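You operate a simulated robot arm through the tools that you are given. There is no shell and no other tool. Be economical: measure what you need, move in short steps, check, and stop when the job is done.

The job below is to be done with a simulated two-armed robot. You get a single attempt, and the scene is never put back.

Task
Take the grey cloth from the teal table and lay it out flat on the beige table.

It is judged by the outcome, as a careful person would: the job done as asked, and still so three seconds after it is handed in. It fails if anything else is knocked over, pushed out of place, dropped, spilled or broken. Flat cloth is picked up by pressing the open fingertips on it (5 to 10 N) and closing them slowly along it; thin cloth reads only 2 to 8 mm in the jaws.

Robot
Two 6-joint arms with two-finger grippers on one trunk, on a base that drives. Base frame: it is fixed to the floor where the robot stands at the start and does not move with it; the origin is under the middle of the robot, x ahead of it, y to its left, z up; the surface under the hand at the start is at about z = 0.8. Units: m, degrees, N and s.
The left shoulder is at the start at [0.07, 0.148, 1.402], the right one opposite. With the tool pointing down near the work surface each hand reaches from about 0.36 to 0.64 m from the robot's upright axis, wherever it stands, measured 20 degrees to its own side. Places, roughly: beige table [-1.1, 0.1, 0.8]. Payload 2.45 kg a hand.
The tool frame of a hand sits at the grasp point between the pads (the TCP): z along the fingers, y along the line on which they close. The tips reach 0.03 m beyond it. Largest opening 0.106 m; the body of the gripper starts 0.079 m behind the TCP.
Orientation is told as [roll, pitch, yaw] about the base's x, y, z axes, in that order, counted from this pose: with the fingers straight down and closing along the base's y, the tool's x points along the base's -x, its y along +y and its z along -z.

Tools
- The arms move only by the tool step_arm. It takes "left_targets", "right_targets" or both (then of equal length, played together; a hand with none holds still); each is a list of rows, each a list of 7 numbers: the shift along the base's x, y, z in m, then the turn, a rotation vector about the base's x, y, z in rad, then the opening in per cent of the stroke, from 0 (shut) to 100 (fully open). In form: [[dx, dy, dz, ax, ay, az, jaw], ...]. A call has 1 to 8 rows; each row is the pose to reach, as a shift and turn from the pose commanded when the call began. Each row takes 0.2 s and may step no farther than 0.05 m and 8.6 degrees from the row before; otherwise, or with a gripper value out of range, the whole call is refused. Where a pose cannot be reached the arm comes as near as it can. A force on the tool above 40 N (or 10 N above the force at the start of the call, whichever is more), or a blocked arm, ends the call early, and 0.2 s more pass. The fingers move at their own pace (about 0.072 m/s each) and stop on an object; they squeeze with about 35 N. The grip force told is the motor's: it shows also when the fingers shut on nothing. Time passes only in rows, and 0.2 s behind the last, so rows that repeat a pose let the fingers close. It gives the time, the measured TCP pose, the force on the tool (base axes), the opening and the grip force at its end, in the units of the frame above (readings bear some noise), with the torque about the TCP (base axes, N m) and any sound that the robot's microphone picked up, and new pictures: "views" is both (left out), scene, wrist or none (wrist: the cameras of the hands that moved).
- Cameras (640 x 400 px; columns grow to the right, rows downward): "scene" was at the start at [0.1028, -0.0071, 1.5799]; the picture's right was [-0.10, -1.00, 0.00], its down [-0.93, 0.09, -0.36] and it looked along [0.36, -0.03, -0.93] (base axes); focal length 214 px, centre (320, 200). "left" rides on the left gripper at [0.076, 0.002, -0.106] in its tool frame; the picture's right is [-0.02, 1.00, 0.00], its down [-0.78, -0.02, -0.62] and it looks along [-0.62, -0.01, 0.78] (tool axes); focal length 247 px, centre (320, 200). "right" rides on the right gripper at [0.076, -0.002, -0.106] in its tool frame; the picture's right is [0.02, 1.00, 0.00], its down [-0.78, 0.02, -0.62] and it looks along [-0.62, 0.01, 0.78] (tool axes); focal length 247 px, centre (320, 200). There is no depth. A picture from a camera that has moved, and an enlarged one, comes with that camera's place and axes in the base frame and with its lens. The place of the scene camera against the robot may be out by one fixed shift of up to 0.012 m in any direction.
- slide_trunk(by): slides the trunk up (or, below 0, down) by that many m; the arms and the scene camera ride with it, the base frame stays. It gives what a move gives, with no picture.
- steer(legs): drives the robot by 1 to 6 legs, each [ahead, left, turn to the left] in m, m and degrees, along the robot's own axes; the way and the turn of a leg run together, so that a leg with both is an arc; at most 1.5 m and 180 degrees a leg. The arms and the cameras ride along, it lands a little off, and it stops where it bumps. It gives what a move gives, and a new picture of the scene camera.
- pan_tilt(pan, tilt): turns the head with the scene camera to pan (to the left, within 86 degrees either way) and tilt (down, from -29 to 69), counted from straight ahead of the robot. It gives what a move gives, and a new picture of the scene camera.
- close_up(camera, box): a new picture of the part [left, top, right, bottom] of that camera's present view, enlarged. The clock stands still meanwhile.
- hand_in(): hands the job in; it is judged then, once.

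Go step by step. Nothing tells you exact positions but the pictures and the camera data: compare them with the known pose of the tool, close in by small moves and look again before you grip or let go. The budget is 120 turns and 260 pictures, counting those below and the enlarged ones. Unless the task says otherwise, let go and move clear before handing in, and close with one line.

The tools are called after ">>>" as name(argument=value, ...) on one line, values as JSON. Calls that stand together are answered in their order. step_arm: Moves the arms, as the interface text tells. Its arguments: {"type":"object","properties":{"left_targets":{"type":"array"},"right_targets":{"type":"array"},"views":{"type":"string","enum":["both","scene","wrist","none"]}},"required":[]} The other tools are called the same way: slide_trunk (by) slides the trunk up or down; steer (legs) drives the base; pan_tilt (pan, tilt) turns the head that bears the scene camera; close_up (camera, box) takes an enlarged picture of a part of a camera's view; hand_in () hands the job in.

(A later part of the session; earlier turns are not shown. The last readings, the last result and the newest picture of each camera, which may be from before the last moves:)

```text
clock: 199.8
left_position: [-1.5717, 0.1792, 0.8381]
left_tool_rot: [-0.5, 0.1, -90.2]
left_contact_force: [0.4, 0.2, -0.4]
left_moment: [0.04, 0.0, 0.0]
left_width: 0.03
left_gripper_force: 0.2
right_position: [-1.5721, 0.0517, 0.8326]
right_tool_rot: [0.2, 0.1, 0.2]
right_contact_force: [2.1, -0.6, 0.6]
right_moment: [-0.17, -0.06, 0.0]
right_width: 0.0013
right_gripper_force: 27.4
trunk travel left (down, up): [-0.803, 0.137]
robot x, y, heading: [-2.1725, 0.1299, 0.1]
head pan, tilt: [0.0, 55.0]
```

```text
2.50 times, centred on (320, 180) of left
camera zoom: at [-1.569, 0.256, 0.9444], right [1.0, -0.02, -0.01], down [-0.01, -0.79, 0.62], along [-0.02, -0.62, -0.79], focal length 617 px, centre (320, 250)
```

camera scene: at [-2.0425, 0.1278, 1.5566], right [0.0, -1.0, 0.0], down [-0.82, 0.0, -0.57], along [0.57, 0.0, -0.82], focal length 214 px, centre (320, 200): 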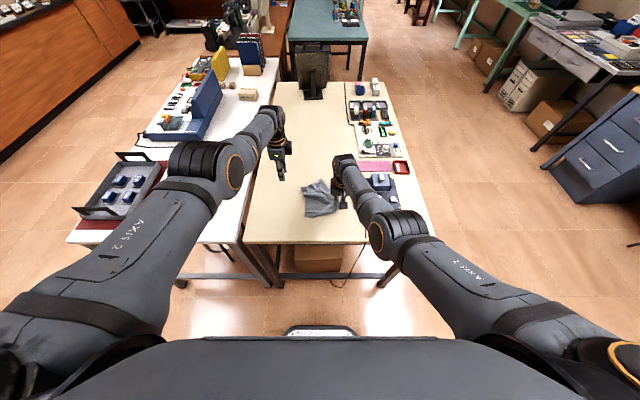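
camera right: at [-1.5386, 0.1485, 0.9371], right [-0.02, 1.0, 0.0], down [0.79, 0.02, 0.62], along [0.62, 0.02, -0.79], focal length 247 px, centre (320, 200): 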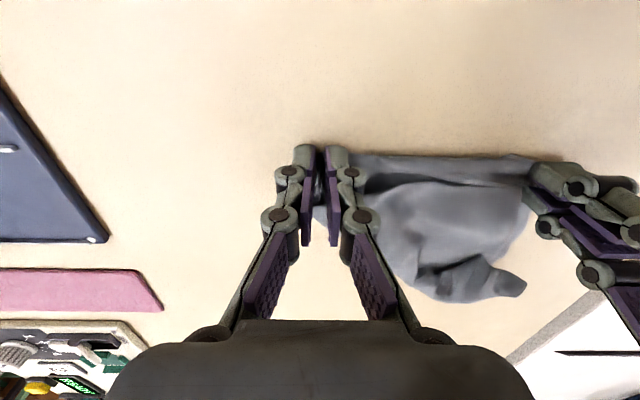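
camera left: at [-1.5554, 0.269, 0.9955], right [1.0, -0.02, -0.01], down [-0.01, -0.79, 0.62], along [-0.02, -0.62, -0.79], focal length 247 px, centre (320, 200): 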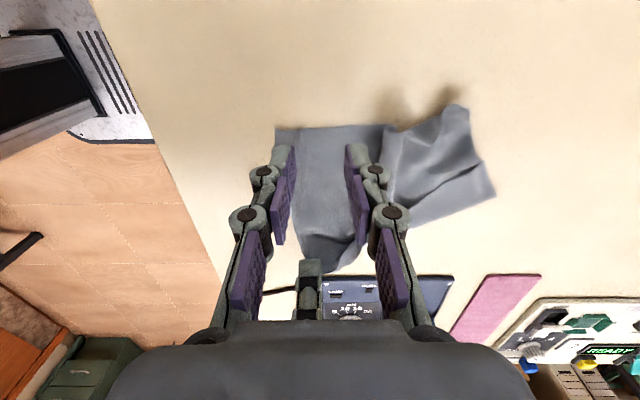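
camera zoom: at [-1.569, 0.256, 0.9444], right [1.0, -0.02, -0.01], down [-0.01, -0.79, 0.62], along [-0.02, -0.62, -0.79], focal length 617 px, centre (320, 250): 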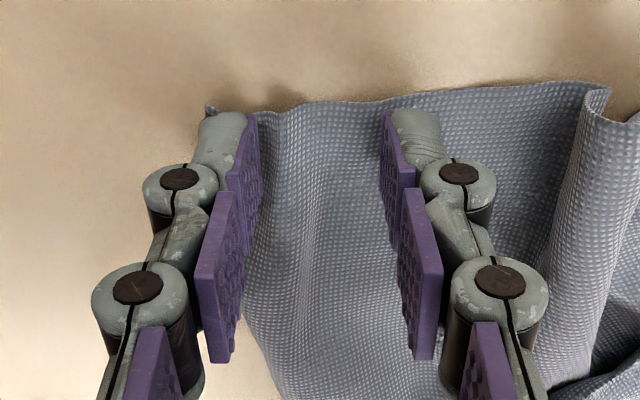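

Placed well on the corner. Press and close the left.

>>> step_arm(left_targets=[[0, 0, -0.006, 0, 0, 0, 28], [0, 0, -0.011, 0, 0, 0, 24], [0, 0, -0.011, 0, 0, 0, 18], [0, 0, -0.011, 0, 0, 0, 12], [0, 0, -0.011, 0, 0, 0, 6], [0, 0, -0.011, 0, 0, 0, 0], [0, 0, -0.01, 0, 0, 0, 0], [0, 0, -0.008, 0, 0, 0, 0]], views="none")

>>> slide_trunk(by=0.03)

>>> close_up(camera="scene", box=[270, 150, 380, 240])

```text
clock: 201.6
left_position: [-1.5737, 0.1794, 0.8289]
left_tool_rot: [-0.6, 0.2, -90.1]
left_contact_force: [1.3, 0.6, 3.5]
left_moment: [0.04, 0.06, -0.03]
left_width: 0.0038
left_gripper_force: 33.6
left hand out of reach, approached as far as the arm can: row 2, 3, 4, 5, 6
right_position: [-1.5728, 0.0519, 0.8327]
right_tool_rot: [0.2, 0.1, 0.1]
right_contact_force: [0.9, -0.3, -0.5]
right_moment: [-0.01, 0.04, -0.02]
right_width: 0.003
right_gripper_force: 31.1
trunk travel left (down, up): [-0.803, 0.137]
robot x, y, heading: [-2.1735, 0.1291, -0.2]
head pan, tilt: [0.0, 55.0]
```

```text
clock: 202.3
left_position: [-1.573, 0.1811, 0.861]
left_tool_rot: [-0.6, 0.2, -90.1]
left_contact_force: [1.2, -0.6, -1.8]
left_moment: [-0.03, 0.03, 0.0]
left_width: 0.0048
left_gripper_force: 39.1
right_position: [-1.571, 0.0513, 0.8619]
right_tool_rot: [0.2, 0.1, 0.1]
right_contact_force: [-0.4, -0.5, 1.2]
right_moment: [-0.05, 0.0, 0.0]
right_width: 0.0042
right_gripper_force: 30.9
trunk travel left (down, up): [-0.833, 0.107]
robot x, y, heading: [-2.1705, 0.1321, 0.1]
head pan, tilt: [0.0, 55.0]
```

```text
4.44 times, centred on (325, 195) of scene
camera zoom: at [-2.0516, 0.1263, 1.5535], right [0.0, -1.0, 0.0], down [-0.82, 0.0, -0.57], along [0.57, 0.0, -0.82], focal length 953 px, centre (298, 222)
```

zoom: 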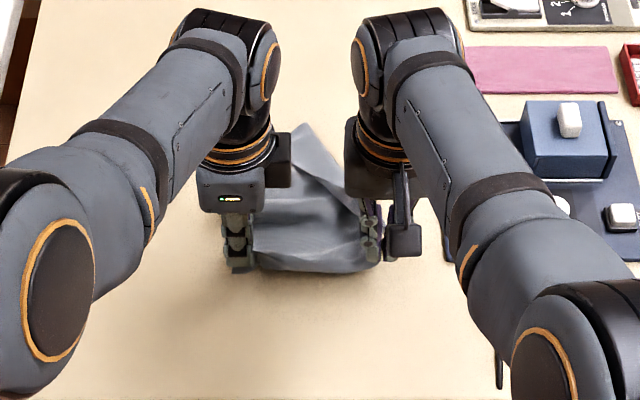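

Both corners held firmly (4.8 and 4.2 mm). I lift by trunk, then raise both arms together with a matching forward drift so that the spacing stays constant.

>>> slide_trunk(by=0.105)

>>> step_arm(left_targets=[[0.01, 0, 0.02, 0, 0, 0, 0], [0.02, 0, 0.04, 0, 0, 0, 0], [0.03, 0, 0.06, 0, 0, 0, 0], [0.04, 0, 0.08, 0, 0, 0, 0], [0.045, 0, 0.1, 0, 0, 0, 0]], right_targets=[[0.01, 0, 0.02, 0, 0, 0, 0], [0.02, 0, 0.04, 0, 0, 0, 0], [0.03, 0, 0.06, 0, 0, 0, 0], [0.04, 0, 0.08, 0, 0, 0, 0], [0.045, 0, 0.1, 0, 0, 0, 0]], views="none")

>>> close_up(camera="scene", box=[260, 110, 380, 220])

```text
clock: 203.7
left_position: [-1.5723, 0.1808, 0.9652]
left_tool_rot: [-0.4, 0.2, -90.0]
left_contact_force: [-1.1, 0.4, 3.0]
left_moment: [0.03, -0.02, -0.04]
left_width: 0.0016
left_gripper_force: 34.0
right_position: [-1.5708, 0.0514, 0.9666]
right_tool_rot: [0.2, 0.2, 0.2]
right_contact_force: [0.4, 0.6, 0.2]
right_moment: [0.18, 0.07, 0.03]
right_width: 0.0037
right_gripper_force: 37.9
trunk travel left (down, up): [-0.938, 0.002]
robot x, y, heading: [-2.1669, 0.1262, 0.2]
head pan, tilt: [0.0, 55.0]
```

```text
clock: 204.9
left_position: [-1.5301, 0.1811, 1.0666]
left_tool_rot: [-0.5, 0.1, -90.0]
left_contact_force: [-1.1, 0.0, -2.3]
left_moment: [0.03, -0.03, 0.01]
left_width: 0.0032
left_gripper_force: 29.9
left hand out of reach, approached as far as the arm can: row 4
right_position: [-1.5246, 0.0498, 1.0689]
right_tool_rot: [0.2, 0.1, 0.2]
right_contact_force: [0.1, 0.1, -0.5]
right_moment: [0.0, 0.03, -0.02]
right_width: 0.0055
right_gripper_force: 31.4
trunk travel left (down, up): [-0.938, 0.002]
robot x, y, heading: [-2.1692, 0.1278, 0.1]
head pan, tilt: [0.0, 55.0]
```

```text
3.64 times, centred on (320, 165) of scene
camera zoom: at [-2.052, 0.1263, 1.6585], right [0.0, -1.0, 0.0], down [-0.82, 0.0, -0.57], along [0.57, 0.0, -0.82], focal length 780 px, centre (320, 327)
```

zoom: 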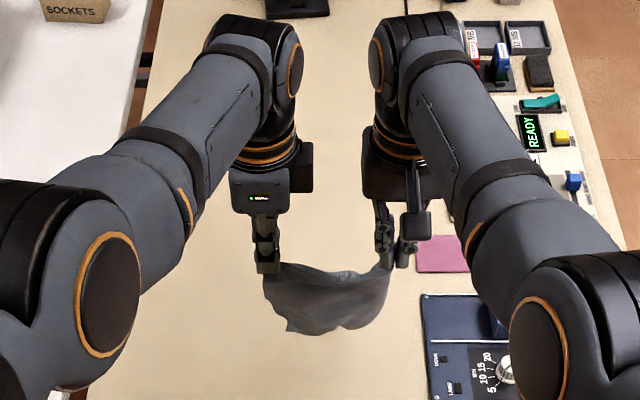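

It hangs as an open sheet. Now I lay it: forward, lower until the bottom edge touches, then alternately back up and lower, so the far part lies down first.

>>> steer(legs=[[0.1, 0.05, 0]])

>>> slide_trunk(by=-0.08)

>>> steer(legs=[[-0.05, 0, 0]])

>>> slide_trunk(by=-0.06)

>>> steer(legs=[[-0.06, 0, 0]])

>>> slide_trunk(by=-0.06)

>>> close_up(camera="scene", box=[260, 130, 380, 240])

```text
clock: 206.1
left_position: [-1.432, 0.23, 1.0688]
left_tool_rot: [-0.5, 0.3, -90.1]
left_contact_force: [-1.3, 0.0, 4.1]
left_moment: [-0.03, -0.13, 0.02]
left_width: 0.0001
left_gripper_force: 26.3
right_position: [-1.4289, 0.101, 1.0701]
right_tool_rot: [0.2, 0.0, 0.1]
right_contact_force: [-0.9, -0.8, 1.6]
right_moment: [-0.2, -0.06, 0.01]
right_width: 0.005
right_gripper_force: 31.7
trunk travel left (down, up): [-0.938, 0.002]
robot x, y, heading: [-2.0684, 0.1803, 0.2]
head pan, tilt: [0.0, 55.0]
camera scene: at [-1.9557, 0.175, 1.659], right [0.0, -1.0, 0.0], down [-0.82, 0.0, -0.58], along [0.58, 0.0, -0.82], focal length 214 px, centre (320, 200)
```

scene: 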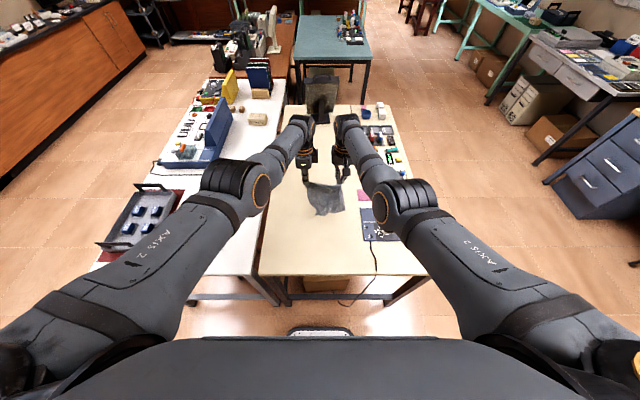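

```text
clock: 207.3
left_position: [-1.4305, 0.2312, 0.9873]
left_tool_rot: [-0.5, 0.3, -90.2]
left_contact_force: [1.8, -2.1, 7.6]
left_moment: [0.05, 0.28, -0.03]
left_width: 0.0003
left_gripper_force: 26.7
right_position: [-1.4258, 0.1014, 0.9885]
right_tool_rot: [0.2, 0.1, 0.1]
right_contact_force: [-0.1, -0.2, -1.5]
right_moment: [0.01, 0.06, 0.01]
right_width: 0.0054
right_gripper_force: 38.8
trunk travel left (down, up): [-0.858, 0.082]
robot x, y, heading: [-2.0703, 0.1803, 0.1]
head pan, tilt: [0.0, 55.0]
```

```text
clock: 208.2
left_position: [-1.4721, 0.2322, 0.9818]
left_tool_rot: [-0.9, 0.2, -90.0]
left_contact_force: [1.3, -0.2, -2.0]
left_moment: [-0.01, 0.07, -0.02]
left_width: 0.0015
left_gripper_force: 27.4
right_position: [-1.4671, 0.1021, 0.9835]
right_tool_rot: [0.2, 0.4, 0.1]
right_contact_force: [0.5, -0.4, -1.2]
right_moment: [0.0, 0.1, 0.0]
right_width: 0.004
right_gripper_force: 31.5
trunk travel left (down, up): [-0.858, 0.082]
robot x, y, heading: [-2.1181, 0.174, 0.2]
head pan, tilt: [0.0, 55.0]
camera scene: at [-1.989, 0.1772, 1.5775], right [0.0, -1.0, 0.0], down [-0.82, 0.0, -0.57], along [0.57, 0.0, -0.82], focal length 214 px, centre (320, 200)
```

scene: 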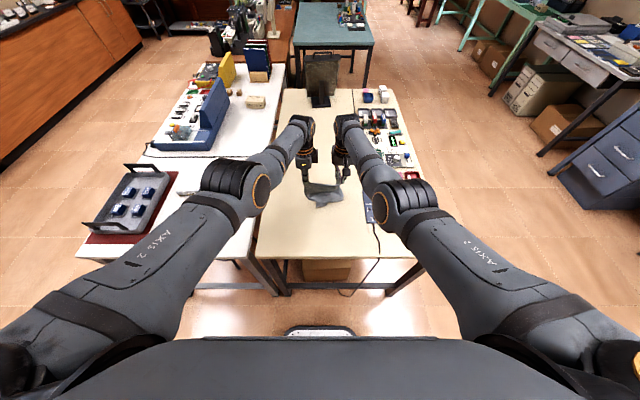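

```text
clock: 209.2
left_position: [-1.479, 0.2318, 0.9271]
left_tool_rot: [-0.5, 0.2, -90.0]
left_contact_force: [0.8, -0.6, 1.0]
left_moment: [0.01, 0.2, -0.04]
left_width: 0.0032
left_gripper_force: 38.5
right_position: [-1.474, 0.1019, 0.9285]
right_tool_rot: [0.1, 0.1, 0.1]
right_contact_force: [-2.6, -2.1, 3.8]
right_moment: [-0.37, -0.23, -0.01]
right_width: 0.0003
right_gripper_force: 26.2
trunk travel left (down, up): [-0.798, 0.142]
robot x, y, heading: [-2.1175, 0.179, 0.1]
head pan, tilt: [0.0, 55.0]
```

```text
clock: 210.2
left_position: [-1.5329, 0.2316, 0.9245]
left_tool_rot: [-0.8, 0.1, -90.1]
left_contact_force: [-1.9, 1.1, -4.2]
left_moment: [-0.05, -0.37, 0.0]
left_width: 0.0001
left_gripper_force: 27.0
right_position: [-1.5282, 0.1003, 0.9262]
right_tool_rot: [0.1, 0.2, 0.0]
right_contact_force: [0.8, -0.8, 2.0]
right_moment: [-0.28, -0.09, -0.05]
right_width: 0.0011
right_gripper_force: 26.6
trunk travel left (down, up): [-0.798, 0.142]
robot x, y, heading: [-2.1809, 0.1815, 0.0]
head pan, tilt: [0.0, 55.0]
camera scene: at [-2.0524, 0.1768, 1.5179], right [0.0, -1.0, 0.0], down [-0.82, 0.0, -0.57], along [0.57, 0.0, -0.82], focal length 214 px, centre (320, 200)
```

scene: 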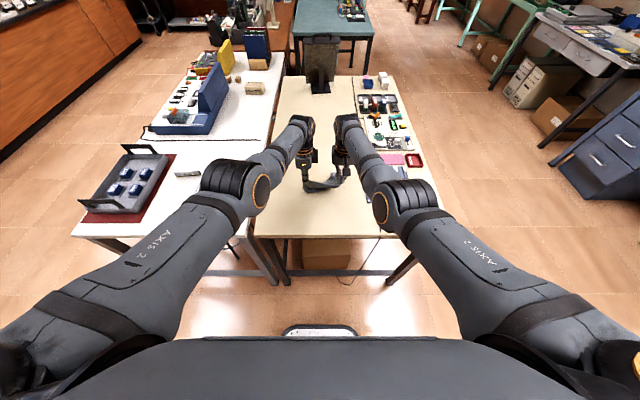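

```text
clock: 211.2
left_position: [-1.536, 0.2307, 0.8668]
left_tool_rot: [-0.6, 0.2, -90.2]
left_contact_force: [-0.1, -0.2, 0.1]
left_moment: [-0.03, 0.01, -0.03]
left_width: 0.0026
left_gripper_force: 28.4
right_position: [-1.5315, 0.101, 0.8674]
right_tool_rot: [0.2, 0.1, -0.1]
right_contact_force: [-0.3, 0.6, -0.2]
right_moment: [0.0, 0.03, -0.02]
right_width: 0.0049
right_gripper_force: 30.8
trunk travel left (down, up): [-0.738, 0.202]
robot x, y, heading: [-2.176, 0.179, -0.3]
head pan, tilt: [0.0, 55.0]
```

```text
3.64 times, centred on (320, 185) of scene
camera zoom: at [-2.058, 0.1769, 1.4585], right [0.0, -1.0, 0.0], down [-0.82, 0.0, -0.57], along [0.57, 0.0, -0.82], focal length 780 px, centre (320, 254)
```

zoom: 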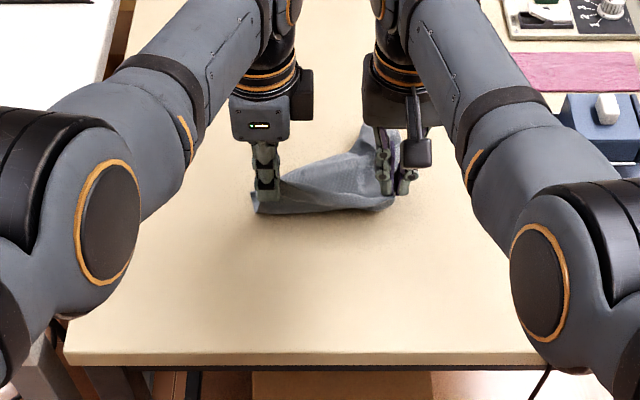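

Both still hold. A last backward drag straightens it; then lower to the table and check with the wrist camera before letting go.

>>> steer(legs=[[-0.06, 0, 0]])

>>> slide_trunk(by=-0.03)

>>> close_up(camera="right", box=[180, 60, 640, 400])

>>> close_up(camera="left", box=[180, 60, 640, 400])

```text
clock: 212.1
left_position: [-1.5955, 0.2319, 0.8659]
left_tool_rot: [-0.7, 0.2, -90.0]
left_contact_force: [-0.4, 0.5, 1.9]
left_moment: [-0.01, -0.2, 0.02]
left_width: 0.0
left_gripper_force: 25.0
right_position: [-1.59, 0.1013, 0.8665]
right_tool_rot: [0.1, 0.3, 0.1]
right_contact_force: [0.9, 0.6, 0.0]
right_moment: [-0.15, 0.02, -0.01]
right_width: 0.0043
right_gripper_force: 31.1
trunk travel left (down, up): [-0.738, 0.202]
robot x, y, heading: [-2.2365, 0.1812, 0.1]
head pan, tilt: [0.0, 55.0]
camera scene: at [-2.1145, 0.177, 1.4581], right [0.0, -1.0, 0.0], down [-0.82, 0.0, -0.57], along [0.57, 0.0, -0.82], focal length 214 px, centre (320, 200)
```

scene: 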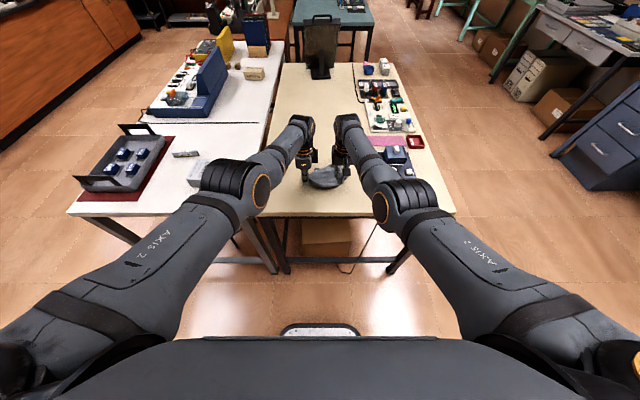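

```text
clock: 212.9
left_position: [-1.5979, 0.2304, 0.8383]
left_tool_rot: [-0.3, 0.0, -90.1]
left_contact_force: [-0.4, 0.1, 3.7]
left_moment: [0.0, -0.1, -0.02]
left_width: 0.0002
left_gripper_force: 30.3
right_position: [-1.5936, 0.1006, 0.8402]
right_tool_rot: [0.1, -0.1, 0.0]
right_contact_force: [0.5, -2.0, -0.8]
right_moment: [0.05, -0.02, -0.03]
right_width: 0.0049
right_gripper_force: 38.7
trunk travel left (down, up): [-0.708, 0.232]
robot x, y, heading: [-2.2357, 0.1831, 0.1]
head pan, tilt: [0.0, 55.0]
```

```text
1.18 times, centred on (410, 230) of right
camera zoom: at [-1.6685, 0.098, 0.9458], right [-0.02, 1.0, 0.0], down [0.78, 0.02, 0.62], along [0.62, 0.02, -0.78], focal length 291 px, centre (214, 165)
```

zoom: 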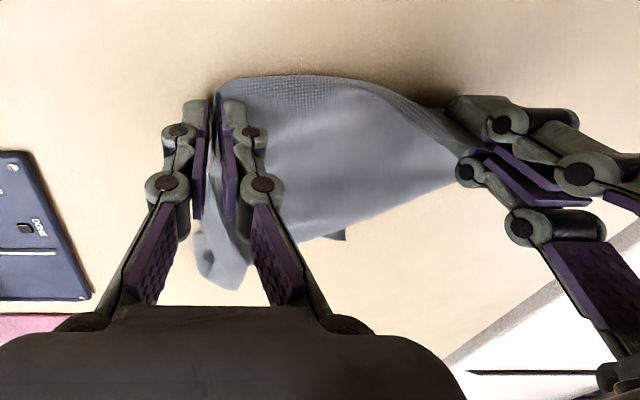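

```text
1.18 times, centred on (410, 230) of left
camera zoom: at [-1.595, 0.3078, 0.9447], right [1.0, -0.02, -0.01], down [-0.01, -0.79, 0.62], along [-0.02, -0.62, -0.79], focal length 291 px, centre (214, 165)
```

zoom: 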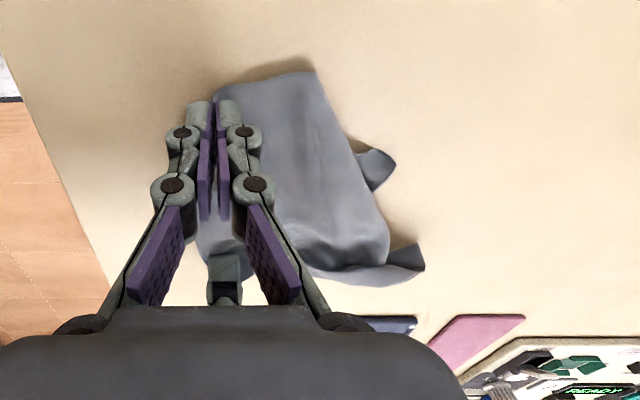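

The near half is flat but the far part tucked under, because it dragged the wrong way before lowering. I redo the lay: lift fully clear, go forward, then drag back first at light touch and lower in small alternating steps.

>>> slide_trunk(by=0.23)

>>> step_arm(left_targets=[[0.005, 0, 0.012, 0, 0, 0, 0], [0.01, 0, 0.024, 0, 0, 0, 0], [0.015, 0, 0.036, 0, 0, 0, 0], [0.015, 0, 0.036, 0, 0, 0, 0]], right_targets=[[0.005, 0, 0.012, 0, 0, 0, 0], [0.01, 0, 0.024, 0, 0, 0, 0], [0.015, 0, 0.036, 0, 0, 0, 0], [0.015, 0, 0.036, 0, 0, 0, 0]], views="none")

>>> steer(legs=[[0.17, 0, 0]])

>>> close_up(camera="scene", box=[260, 110, 380, 220])

```text
clock: 215.3
left_position: [-1.5965, 0.2318, 1.0665]
left_tool_rot: [-0.4, 0.3, -89.9]
left_contact_force: [2.5, 0.8, -0.1]
left_moment: [-0.02, -0.1, 0.03]
left_width: 0.0005
left_gripper_force: 26.1
right_position: [-1.593, 0.1019, 1.0676]
right_tool_rot: [0.2, 0.1, 0.0]
right_contact_force: [-0.1, -2.5, 2.6]
right_moment: [-0.18, -0.01, -0.04]
right_width: 0.0005
right_gripper_force: 28.1
trunk travel left (down, up): [-0.938, 0.002]
robot x, y, heading: [-2.2373, 0.178, 0.1]
head pan, tilt: [0.0, 55.0]
```

```text
clock: 216.3
left_position: [-1.5856, 0.2352, 1.1045]
left_tool_rot: [-0.5, 0.3, -90.1]
left_contact_force: [0.0, 0.1, 0.3]
left_moment: [0.0, 0.03, 0.02]
left_width: 0.0005
left_gripper_force: 26.5
left hand out of reach, approached as far as the arm can: row 2, 3, 4
right_position: [-1.5773, 0.1013, 1.1043]
right_tool_rot: [0.1, 0.1, -0.1]
right_contact_force: [-0.7, 0.0, -0.8]
right_moment: [0.0, 0.04, 0.0]
right_width: 0.0024
right_gripper_force: 28.8
trunk travel left (down, up): [-0.938, 0.002]
robot x, y, heading: [-2.2371, 0.1804, 0.1]
head pan, tilt: [0.0, 55.0]
```

```text
clock: 217.8
left_position: [-1.4213, 0.2364, 1.1067]
left_tool_rot: [-0.3, 0.2, -89.9]
left_contact_force: [-1.0, 0.2, -2.3]
left_moment: [-0.01, -0.02, 0.03]
left_width: 0.0007
left_gripper_force: 29.3
right_position: [-1.4124, 0.1019, 1.1056]
right_tool_rot: [0.2, 0.0, 0.2]
right_contact_force: [-0.4, 0.2, -1.5]
right_moment: [0.02, -0.02, 0.02]
right_width: 0.0039
right_gripper_force: 31.6
trunk travel left (down, up): [-0.938, 0.002]
robot x, y, heading: [-2.065, 0.1796, 0.5]
head pan, tilt: [0.0, 55.0]
camera scene: at [-1.9539, 0.1772, 1.659], right [0.0, -1.0, 0.0], down [-0.82, 0.0, -0.58], along [0.58, 0.0, -0.82], focal length 214 px, centre (320, 200)
```

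scene: 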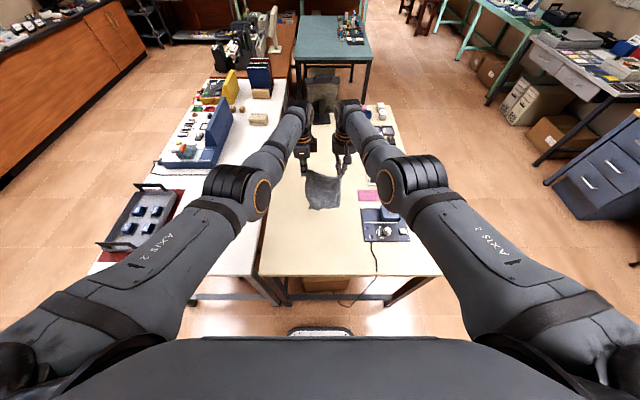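

```text
3.64 times, centred on (320, 165) of scene
camera zoom: at [-1.9539, 0.1772, 1.659], right [0.0, -1.0, 0.0], down [-0.82, 0.0, -0.58], along [0.58, 0.0, -0.82], focal length 780 px, centre (320, 327)
```

zoom: 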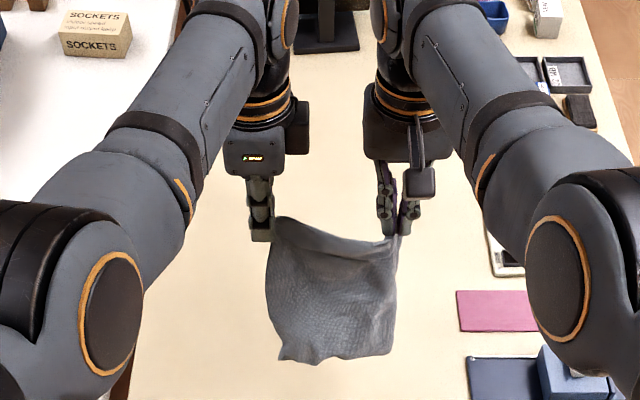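

A clean open sheet, bottom just above the table. Now the lay-down: touch, then back and lower in small alternating steps.

>>> slide_trunk(by=-0.03)

>>> steer(legs=[[-0.05, 0, 0]])

>>> slide_trunk(by=-0.05)

>>> steer(legs=[[-0.05, 0, 0]])

>>> slide_trunk(by=-0.06)

>>> steer(legs=[[-0.05, 0, 0]])

>>> slide_trunk(by=-0.06)

>>> steer(legs=[[-0.05, 0, 0]])

>>> slide_trunk(by=-0.055)

>>> close_up(camera="right", box=[180, 60, 640, 400])

```text
clock: 218.5
left_position: [-1.4173, 0.2357, 1.074]
left_tool_rot: [-0.5, 0.2, -89.8]
left_contact_force: [0.9, 0.2, 1.9]
left_moment: [-0.01, -0.03, 0.02]
left_width: 0.0001
left_gripper_force: 29.1
right_position: [-1.4083, 0.1028, 1.0734]
right_tool_rot: [0.2, 0.1, 0.2]
right_contact_force: [0.5, -0.1, 1.5]
right_moment: [-0.07, 0.01, 0.04]
right_width: 0.0038
right_gripper_force: 31.3
trunk travel left (down, up): [-0.908, 0.032]
robot x, y, heading: [-2.0687, 0.1786, 0.3]
head pan, tilt: [0.0, 55.0]
```

```text
clock: 219.4
left_position: [-1.4577, 0.2351, 1.0688]
left_tool_rot: [-1.0, 0.2, -90.0]
left_contact_force: [0.8, 0.5, -1.0]
left_moment: [-0.02, 0.08, 0.05]
left_width: 0.0012
left_gripper_force: 29.7
right_position: [-1.4489, 0.1021, 1.0687]
right_tool_rot: [0.2, 0.5, 0.1]
right_contact_force: [0.3, -3.2, 2.8]
right_moment: [-0.04, -0.09, 0.03]
right_width: 0.001
right_gripper_force: 29.8
trunk travel left (down, up): [-0.908, 0.032]
robot x, y, heading: [-2.1144, 0.1773, 0.1]
head pan, tilt: [0.0, 55.0]
camera scene: at [-1.985, 0.1771, 1.6273], right [0.0, -1.0, 0.0], down [-0.82, 0.0, -0.57], along [0.57, 0.0, -0.82], focal length 214 px, centre (320, 200)
```

scene: 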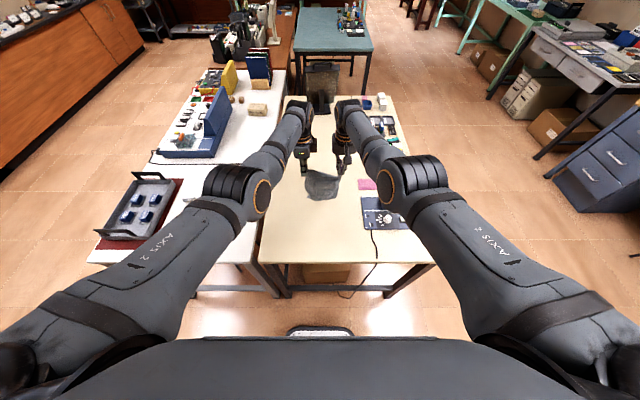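

```text
clock: 220.3
left_position: [-1.4677, 0.2371, 1.0256]
left_tool_rot: [-0.4, 0.2, -89.9]
left_contact_force: [0.7, 0.1, -0.3]
left_moment: [-0.01, -0.07, -0.02]
left_width: 0.0014
left_gripper_force: 33.0
right_position: [-1.4593, 0.1026, 1.0251]
right_tool_rot: [0.2, -0.1, 0.1]
right_contact_force: [0.4, -0.4, -0.9]
right_moment: [0.02, -0.02, -0.02]
right_width: 0.0024
right_gripper_force: 29.4
trunk travel left (down, up): [-0.858, 0.082]
robot x, y, heading: [-2.1168, 0.1807, 0.1]
head pan, tilt: [0.0, 55.0]
```

```text
clock: 221.3
left_position: [-1.5089, 0.2366, 1.0179]
left_tool_rot: [-1.1, 0.3, -90.0]
left_contact_force: [1.2, 0.5, 0.6]
left_moment: [-0.02, 0.12, 0.01]
left_width: 0.0002
left_gripper_force: 27.9
right_position: [-1.4994, 0.101, 1.0175]
right_tool_rot: [0.2, 0.5, 0.0]
right_contact_force: [-1.3, 2.0, -2.7]
right_moment: [-0.04, -0.07, 0.0]
right_width: 0.0004
right_gripper_force: 27.0
trunk travel left (down, up): [-0.858, 0.082]
robot x, y, heading: [-2.1651, 0.1749, 0.1]
head pan, tilt: [0.0, 55.0]
camera scene: at [-2.0352, 0.177, 1.5773], right [0.0, -1.0, 0.0], down [-0.82, 0.0, -0.57], along [0.57, 0.0, -0.82], focal length 214 px, centre (320, 200)
```

scene: 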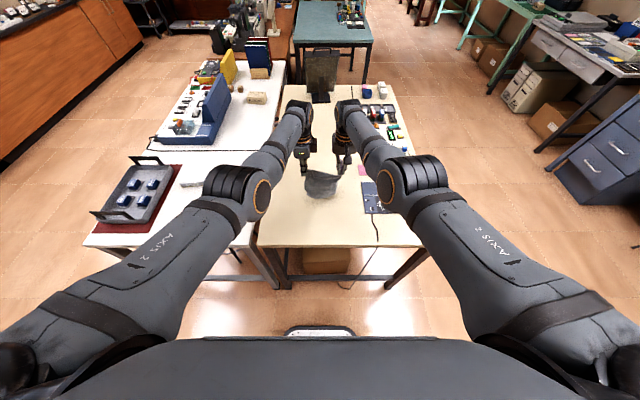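

```text
clock: 222.3
left_position: [-1.5143, 0.2346, 0.9647]
left_tool_rot: [-0.5, 0.3, -90.0]
left_contact_force: [-0.3, 0.0, -0.4]
left_moment: [0.01, 0.02, -0.01]
left_width: 0.0013
left_gripper_force: 32.5
right_position: [-1.5068, 0.1012, 0.963]
right_tool_rot: [0.1, 0.0, 0.0]
right_contact_force: [-0.2, -1.3, 1.8]
right_moment: [-0.09, -0.03, 0.0]
right_width: 0.0046
right_gripper_force: 31.3
trunk travel left (down, up): [-0.798, 0.142]
robot x, y, heading: [-2.1631, 0.1774, -0.1]
head pan, tilt: [0.0, 55.0]
```

```text
clock: 223.2
left_position: [-1.5607, 0.2359, 0.9602]
left_tool_rot: [-0.8, 0.3, -89.9]
left_contact_force: [0.3, 0.2, 0.3]
left_moment: [0.02, 0.08, 0.01]
left_width: 0.0006
left_gripper_force: 31.3
right_position: [-1.5528, 0.1007, 0.9585]
right_tool_rot: [0.1, 0.5, 0.0]
right_contact_force: [0.9, 1.3, -1.1]
right_moment: [-0.01, 0.1, 0.01]
right_width: 0.0036
right_gripper_force: 31.9
trunk travel left (down, up): [-0.798, 0.142]
robot x, y, heading: [-2.218, 0.1792, 0.0]
head pan, tilt: [0.0, 55.0]
camera scene: at [-2.0892, 0.1769, 1.5177], right [0.0, -1.0, 0.0], down [-0.82, 0.0, -0.57], along [0.57, 0.0, -0.82], focal length 214 px, centre (320, 200)
```

scene: 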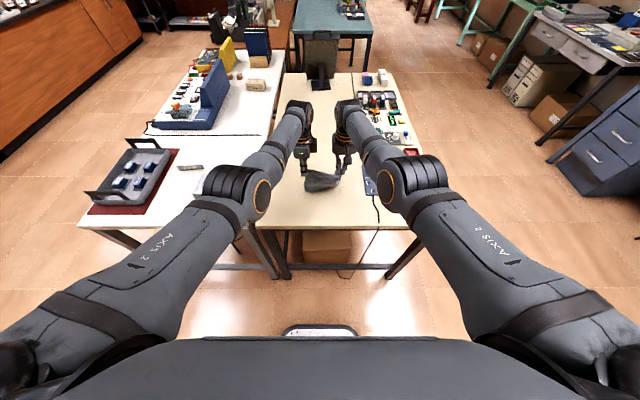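

```text
clock: 224.2
left_position: [-1.5647, 0.2348, 0.9039]
left_tool_rot: [-0.5, 0.3, -90.0]
left_contact_force: [-0.2, -0.7, 0.1]
left_moment: [-0.01, 0.0, -0.04]
left_width: 0.0016
left_gripper_force: 32.7
right_position: [-1.5562, 0.0993, 0.9029]
right_tool_rot: [0.2, 0.1, 0.0]
right_contact_force: [0.3, 0.4, -1.4]
right_moment: [0.02, 0.07, -0.01]
right_width: 0.0053
right_gripper_force: 32.4
trunk travel left (down, up): [-0.738, 0.202]
robot x, y, heading: [-2.2174, 0.1792, 0.1]
head pan, tilt: [0.0, 55.0]
```

```text
clock: 225.1
left_position: [-1.612, 0.2346, 0.9015]
left_tool_rot: [-0.7, 0.3, -90.0]
left_contact_force: [0.5, -0.3, 0.3]
left_moment: [0.01, 0.06, -0.04]
left_width: 0.0
left_gripper_force: 28.0
right_position: [-1.6026, 0.1008, 0.9017]
right_tool_rot: [0.1, 0.3, 0.0]
right_contact_force: [0.2, 0.9, 1.1]
right_moment: [0.01, 0.03, 0.02]
right_width: 0.005
right_gripper_force: 32.5
trunk travel left (down, up): [-0.738, 0.202]
robot x, y, heading: [-2.2677, 0.1822, -0.4]
head pan, tilt: [0.0, 55.0]
camera scene: at [-2.141, 0.1771, 1.458], right [0.0, -1.0, 0.0], down [-0.82, 0.0, -0.57], along [0.57, 0.0, -0.82], focal length 214 px, centre (320, 200)
```

scene: 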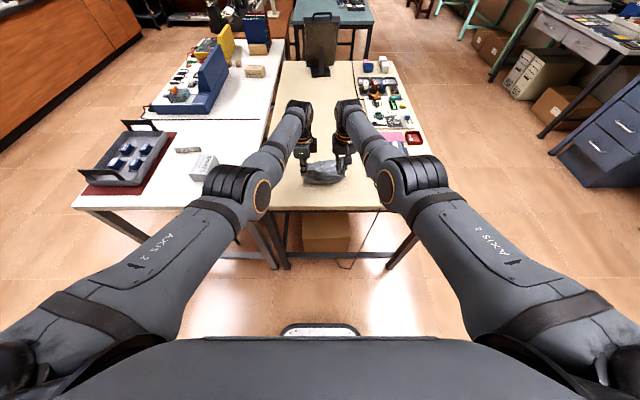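

```text
clock: 226.1
left_position: [-1.6147, 0.2349, 0.8486]
left_tool_rot: [-0.5, 0.3, -90.0]
left_contact_force: [-0.1, 0.5, -0.9]
left_moment: [0.03, -0.04, 0.01]
left_width: 0.0008
left_gripper_force: 28.4
right_position: [-1.605, 0.0997, 0.8485]
right_tool_rot: [0.3, 0.0, 0.0]
right_contact_force: [0.8, -0.7, 0.2]
right_moment: [-0.06, 0.06, -0.02]
right_width: 0.0031
right_gripper_force: 30.3
trunk travel left (down, up): [-0.683, 0.257]
robot x, y, heading: [-2.2611, 0.1843, -0.1]
head pan, tilt: [0.0, 55.0]
```

```text
1.18 times, centred on (410, 230) of right
camera zoom: at [-1.6808, 0.0975, 0.9547], right [-0.02, 1.0, 0.0], down [0.78, 0.01, 0.62], along [0.62, 0.02, -0.78], focal length 291 px, centre (214, 165)
```

zoom: 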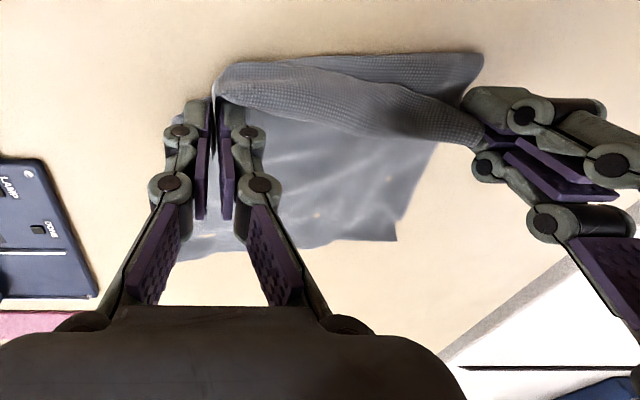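

The sheet now lies flat except for slack billowing behind the held edge: I started too near. I lift again and repeat the same lay-down from 7 cm farther forward, with a longer pull back.

>>> slide_trunk(by=0.255)

>>> steer(legs=[[0.265, 0.02, 0]])

>>> step_arm(left_targets=[[0, 0, 0, 0, 0, 0, 0], [0, 0, 0, 0, 0, 0, 0], [0, 0, 0, 0, 0, 0, 0]], views="none")

>>> close_up(camera="scene", box=[260, 110, 380, 220])

```text
clock: 228.7
left_position: [-1.6148, 0.2361, 1.1054]
left_tool_rot: [-0.5, 0.4, -90.0]
left_contact_force: [-0.3, 0.1, 1.3]
left_moment: [0.0, 0.01, -0.01]
left_width: 0.0007
left_gripper_force: 31.2
right_position: [-1.6056, 0.1007, 1.1035]
right_tool_rot: [0.2, -0.1, 0.1]
right_contact_force: [0.0, -0.8, 2.6]
right_moment: [-0.1, -0.07, -0.01]
right_width: 0.0009
right_gripper_force: 26.9
trunk travel left (down, up): [-0.938, 0.002]
robot x, y, heading: [-2.2665, 0.1759, -0.3]
head pan, tilt: [0.0, 55.0]
```

```text
clock: 230.6
left_position: [-1.3541, 0.2572, 1.1061]
left_tool_rot: [-0.4, 0.3, -89.8]
left_contact_force: [-0.5, 0.5, 0.9]
left_moment: [0.02, 0.02, 0.01]
left_width: 0.0001
left_gripper_force: 29.6
right_position: [-1.3439, 0.1233, 1.106]
right_tool_rot: [0.2, -0.1, 0.1]
right_contact_force: [0.2, -0.5, 1.9]
right_moment: [-0.18, -0.05, -0.02]
right_width: 0.0006
right_gripper_force: 26.1
trunk travel left (down, up): [-0.938, 0.002]
robot x, y, heading: [-2.0021, 0.2019, 0.1]
head pan, tilt: [0.0, 55.0]
camera scene: at [-1.8858, 0.1977, 1.6589], right [0.0, -1.0, 0.0], down [-0.82, 0.0, -0.58], along [0.58, 0.0, -0.82], focal length 214 px, centre (320, 200)
```

scene: 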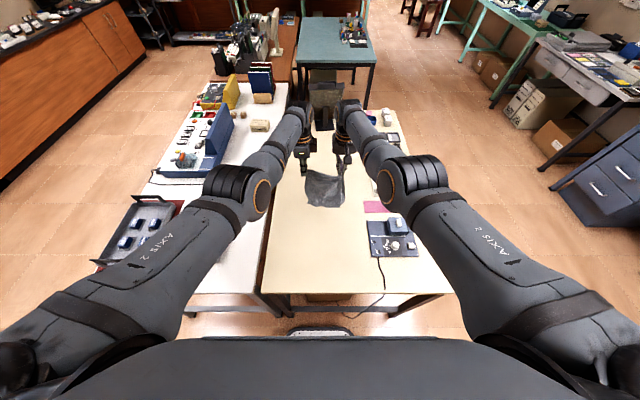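

```text
clock: 231.4
left_position: [-1.3516, 0.2572, 1.1042]
left_tool_rot: [-0.6, 0.3, -89.8]
left_contact_force: [0.2, 0.3, -0.4]
left_moment: [0.0, -0.03, -0.02]
left_width: 0.002
left_gripper_force: 33.4
right_position: [-1.3405, 0.1224, 1.1027]
right_tool_rot: [0.2, 0.0, 0.1]
right_contact_force: [-0.2, 0.3, -0.2]
right_moment: [0.01, 0.03, 0.03]
right_width: 0.0039
right_gripper_force: 31.8
trunk travel left (down, up): [-0.938, 0.002]
robot x, y, heading: [-2.0037, 0.2034, 0.2]
head pan, tilt: [0.0, 55.0]
```

```text
3.64 times, centred on (320, 165) of scene
camera zoom: at [-1.8812, 0.1979, 1.6584], right [0.0, -1.0, 0.0], down [-0.82, 0.0, -0.57], along [0.57, 0.0, -0.82], focal length 780 px, centre (320, 327)
```

zoom: 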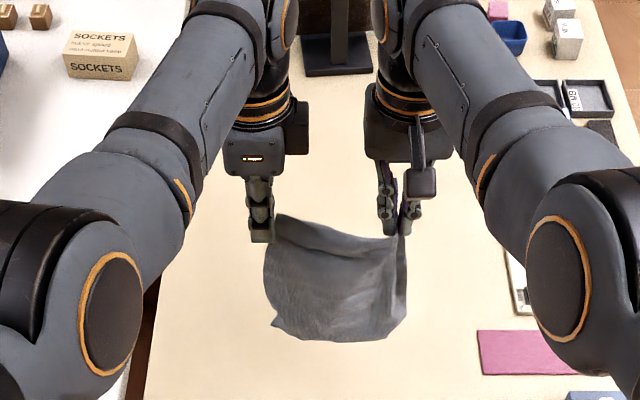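

Open sheet again, farther forward. Repeating the alternating lay-down with longer pulls.

>>> slide_trunk(by=-0.03)

>>> steer(legs=[[-0.06, 0, 0]])

>>> slide_trunk(by=-0.05)

>>> steer(legs=[[-0.06, 0, 0]])

>>> slide_trunk(by=-0.06)

>>> steer(legs=[[-0.06, 0, 0]])

>>> slide_trunk(by=-0.06)

>>> steer(legs=[[-0.07, 0, 0]])

>>> slide_trunk(by=-0.055)

>>> close_up(camera="right", box=[180, 60, 640, 400])

```text
clock: 232.1
left_position: [-1.3508, 0.2585, 1.0727]
left_tool_rot: [-0.5, 0.4, -89.7]
left_contact_force: [0.4, -0.8, 1.7]
left_moment: [-0.01, -0.02, -0.02]
left_width: 0.0004
left_gripper_force: 29.6
right_position: [-1.3406, 0.1236, 1.073]
right_tool_rot: [0.3, 0.1, 0.0]
right_contact_force: [0.6, -0.2, -0.8]
right_moment: [-0.03, -0.03, 0.0]
right_width: 0.005
right_gripper_force: 31.5
trunk travel left (down, up): [-0.908, 0.032]
robot x, y, heading: [-1.9983, 0.1976, -0.0]
head pan, tilt: [0.0, 55.0]
```

```text
clock: 233.1
left_position: [-1.4043, 0.2575, 1.0692]
left_tool_rot: [-1.0, 0.3, -89.7]
left_contact_force: [-0.3, -1.0, -1.0]
left_moment: [0.03, 0.13, 0.0]
left_width: 0.0007
left_gripper_force: 32.1
right_position: [-1.3941, 0.1247, 1.0684]
right_tool_rot: [0.2, 0.5, 0.2]
right_contact_force: [1.7, -0.5, -1.6]
right_moment: [0.03, 0.21, 0.0]
right_width: 0.0056
right_gripper_force: 35.8
trunk travel left (down, up): [-0.908, 0.032]
robot x, y, heading: [-2.0614, 0.1963, 0.3]
head pan, tilt: [0.0, 55.0]
camera scene: at [-1.9311, 0.1979, 1.6274], right [0.0, -1.0, 0.0], down [-0.82, 0.0, -0.57], along [0.57, 0.0, -0.82], focal length 214 px, centre (320, 200)
```

scene: 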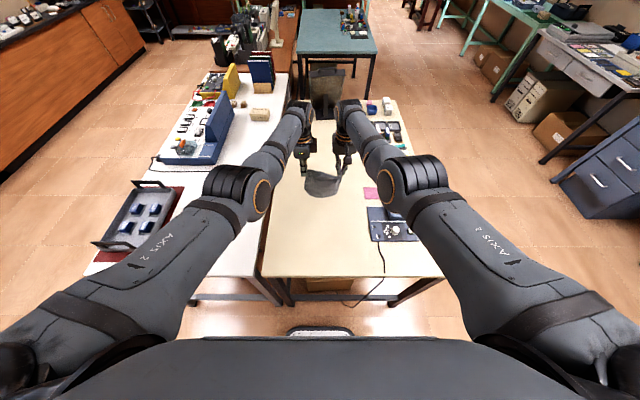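

```text
clock: 234.0
left_position: [-1.414, 0.2596, 1.0254]
left_tool_rot: [-0.5, 0.4, -89.7]
left_contact_force: [-0.1, -0.2, 1.0]
left_moment: [-0.01, -0.05, 0.03]
left_width: 0.0012
left_gripper_force: 32.1
right_position: [-1.4033, 0.1248, 1.025]
right_tool_rot: [0.1, -0.2, 0.2]
right_contact_force: [0.7, -0.7, -0.3]
right_moment: [0.04, -0.02, 0.01]
right_width: 0.0049
right_gripper_force: 38.2
trunk travel left (down, up): [-0.858, 0.082]
robot x, y, heading: [-2.0636, 0.1984, 0.2]
head pan, tilt: [0.0, 55.0]
```

```text
clock: 235.0
left_position: [-1.465, 0.26, 1.0185]
left_tool_rot: [-0.9, 0.3, -89.7]
left_contact_force: [0.6, 1.3, -0.2]
left_moment: [0.03, 0.08, 0.02]
left_width: 0.0005
left_gripper_force: 27.6
right_position: [-1.4547, 0.124, 1.0184]
right_tool_rot: [0.2, 0.4, 0.2]
right_contact_force: [0.4, -1.7, 2.6]
right_moment: [0.04, 0.0, -0.05]
right_width: 0.0017
right_gripper_force: 31.5
trunk travel left (down, up): [-0.858, 0.082]
robot x, y, heading: [-2.1219, 0.1989, 0.1]
head pan, tilt: [0.0, 55.0]
camera scene: at [-1.9916, 0.1977, 1.5775], right [0.01, -1.0, 0.0], down [-0.82, 0.0, -0.57], along [0.57, 0.0, -0.82], focal length 214 px, centre (320, 200)
```

scene: 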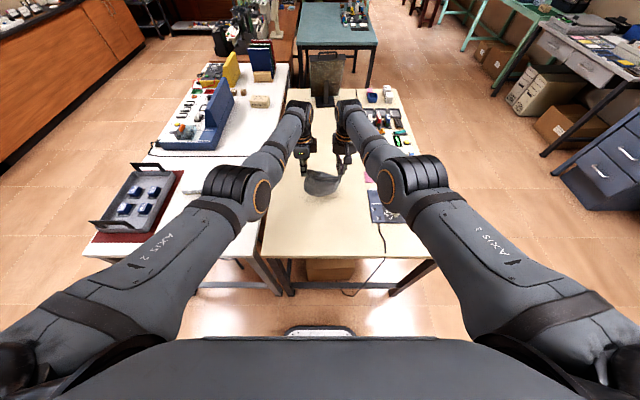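

```text
clock: 236.0
left_position: [-1.4705, 0.2598, 0.9648]
left_tool_rot: [-0.6, 0.4, -89.8]
left_contact_force: [0.2, -0.1, -0.3]
left_moment: [0.0, 0.02, 0.0]
left_width: 0.0016
left_gripper_force: 33.1
right_position: [-1.4615, 0.1237, 0.9646]
right_tool_rot: [0.2, -0.1, 0.3]
right_contact_force: [-1.0, -0.6, 1.1]
right_moment: [0.01, -0.08, -0.01]
right_width: 0.0013
right_gripper_force: 26.4
trunk travel left (down, up): [-0.798, 0.142]
robot x, y, heading: [-2.12, 0.2002, 0.1]
head pan, tilt: [0.0, 55.0]
```

```text
clock: 237.0
left_position: [-1.5282, 0.2609, 0.9608]
left_tool_rot: [-0.8, 0.4, -89.6]
left_contact_force: [0.6, 0.0, 0.5]
left_moment: [0.01, 0.03, -0.05]
left_width: 0.0
left_gripper_force: 30.5
right_position: [-1.518, 0.1239, 0.9605]
right_tool_rot: [0.2, 0.2, 0.3]
right_contact_force: [0.1, 0.4, -0.4]
right_moment: [-0.13, -0.03, -0.03]
right_width: 0.002
right_gripper_force: 27.3
trunk travel left (down, up): [-0.798, 0.142]
robot x, y, heading: [-2.1849, 0.1998, 0.3]
head pan, tilt: [0.0, 55.0]
camera scene: at [-2.0571, 0.1977, 1.5179], right [0.01, -1.0, 0.0], down [-0.82, -0.01, -0.57], along [0.57, 0.0, -0.82], focal length 214 px, centre (320, 200)
```

scene: 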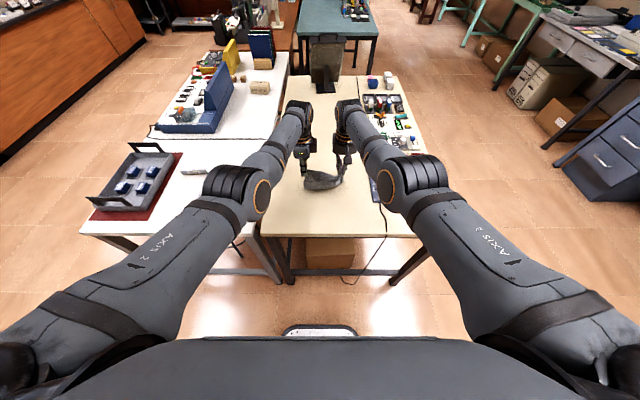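

```text
clock: 238.0
left_position: [-1.5326, 0.2599, 0.9042]
left_tool_rot: [-0.4, 0.3, -89.6]
left_contact_force: [-1.1, -0.6, -1.6]
left_moment: [0.03, -0.06, -0.02]
left_width: 0.0018
left_gripper_force: 33.1
right_position: [-1.5216, 0.1245, 0.9034]
right_tool_rot: [0.1, -0.1, 0.2]
right_contact_force: [-0.8, -0.6, 0.1]
right_moment: [-0.02, 0.01, -0.01]
right_width: 0.0039
right_gripper_force: 31.3
trunk travel left (down, up): [-0.738, 0.202]
robot x, y, heading: [-2.1822, 0.2001, 0.4]
head pan, tilt: [0.0, 55.0]
```

```text
clock: 239.0
left_position: [-1.6026, 0.2593, 0.902]
left_tool_rot: [-0.6, 0.3, -89.6]
left_contact_force: [0.1, 0.2, 0.6]
left_moment: [-0.02, 0.0, 0.0]
left_width: 0.0
left_gripper_force: 27.7
right_position: [-1.5912, 0.1234, 0.9032]
right_tool_rot: [0.1, 0.1, 0.3]
right_contact_force: [1.0, 0.6, -0.6]
right_moment: [-0.06, 0.07, -0.01]
right_width: 0.0059
right_gripper_force: 36.8
trunk travel left (down, up): [-0.738, 0.202]
robot x, y, heading: [-2.25, 0.1976, 0.1]
head pan, tilt: [0.0, 55.0]
camera scene: at [-2.1318, 0.1973, 1.4582], right [0.01, -1.0, 0.0], down [-0.82, -0.01, -0.57], along [0.57, 0.0, -0.82], focal length 214 px, centre (320, 200)
```

scene: 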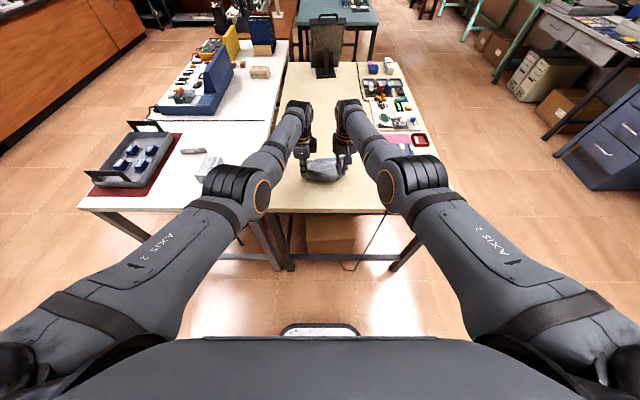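

```text
clock: 240.0
left_position: [-1.6025, 0.2612, 0.8485]
left_tool_rot: [-0.5, 0.3, -89.6]
left_contact_force: [0.2, 0.3, -0.9]
left_moment: [0.0, -0.01, -0.01]
left_width: 0.0016
left_gripper_force: 29.7
right_position: [-1.5916, 0.1239, 0.8476]
right_tool_rot: [0.2, -0.1, 0.3]
right_contact_force: [0.0, -0.4, -0.4]
right_moment: [0.03, 0.01, -0.02]
right_width: 0.0052
right_gripper_force: 33.1
trunk travel left (down, up): [-0.683, 0.257]
robot x, y, heading: [-2.2507, 0.1964, 0.3]
head pan, tilt: [0.0, 55.0]
```

```text
1.18 times, centred on (410, 230) of right
camera zoom: at [-1.6683, 0.1203, 0.955], right [-0.03, 1.0, 0.0], down [0.78, 0.02, 0.62], along [0.62, 0.02, -0.78], focal length 291 px, centre (214, 165)
```

zoom: 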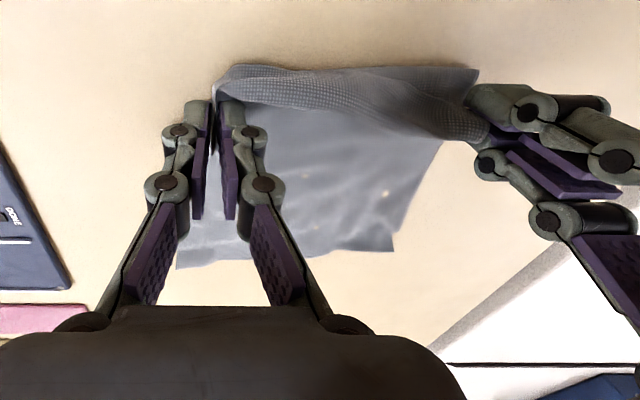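

Flat over the far half, with 4–5 cm of slack at the held edge. I pull back 4 cm to take it out, lower to the table, release both and rise.

>>> steer(legs=[[-0.042, 0, 0]])

>>> slide_trunk(by=-0.012)

>>> close_up(camera="right", box=[180, 60, 640, 400])

```text
clock: 240.9
left_position: [-1.6434, 0.2602, 0.8458]
left_tool_rot: [-0.7, 0.3, -89.6]
left_contact_force: [0.7, 1.0, 0.9]
left_moment: [-0.02, -0.01, 0.02]
left_width: 0.0012
left_gripper_force: 32.9
right_position: [-1.632, 0.1232, 0.8466]
right_tool_rot: [0.2, 0.2, 0.2]
right_contact_force: [0.1, -0.8, 0.3]
right_moment: [-0.02, 0.03, -0.02]
right_width: 0.004
right_gripper_force: 31.7
trunk travel left (down, up): [-0.683, 0.257]
robot x, y, heading: [-2.2919, 0.196, 0.2]
head pan, tilt: [0.0, 55.0]
camera scene: at [-2.1729, 0.197, 1.4031], right [0.01, -1.0, 0.0], down [-0.82, 0.0, -0.57], along [0.57, 0.0, -0.82], focal length 214 px, centre (320, 200)
```

scene: 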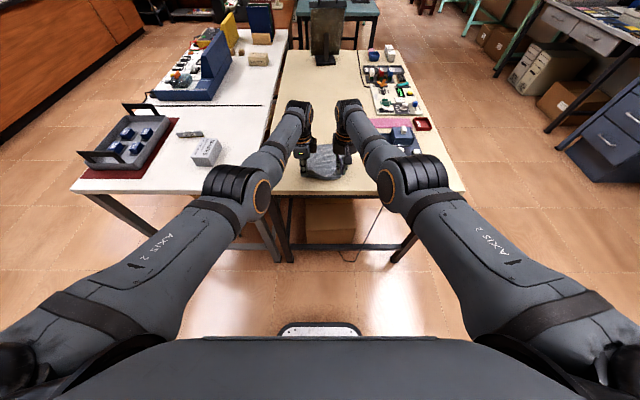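

```text
clock: 241.5
left_position: [-1.6457, 0.2594, 0.8362]
left_tool_rot: [-0.5, 0.3, -89.6]
left_contact_force: [0.2, 0.4, 0.0]
left_moment: [-0.06, 0.01, 0.02]
left_width: 0.0007
left_gripper_force: 27.9
right_position: [-1.6346, 0.1238, 0.8368]
right_tool_rot: [0.3, -0.1, 0.2]
right_contact_force: [0.0, -1.0, 0.3]
right_moment: [-0.14, -0.07, 0.01]
right_width: 0.0008
right_gripper_force: 27.1
trunk travel left (down, up): [-0.671, 0.269]
robot x, y, heading: [-2.2955, 0.1954, 0.2]
head pan, tilt: [0.0, 55.0]
```

```text
1.18 times, centred on (410, 230) of right
camera zoom: at [-1.7106, 0.1199, 0.9432], right [-0.03, 1.0, 0.0], down [0.78, 0.02, 0.62], along [0.62, 0.02, -0.78], focal length 291 px, centre (214, 165)
```

zoom: 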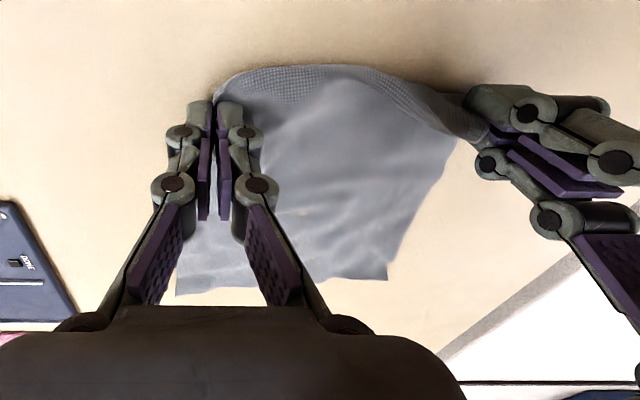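

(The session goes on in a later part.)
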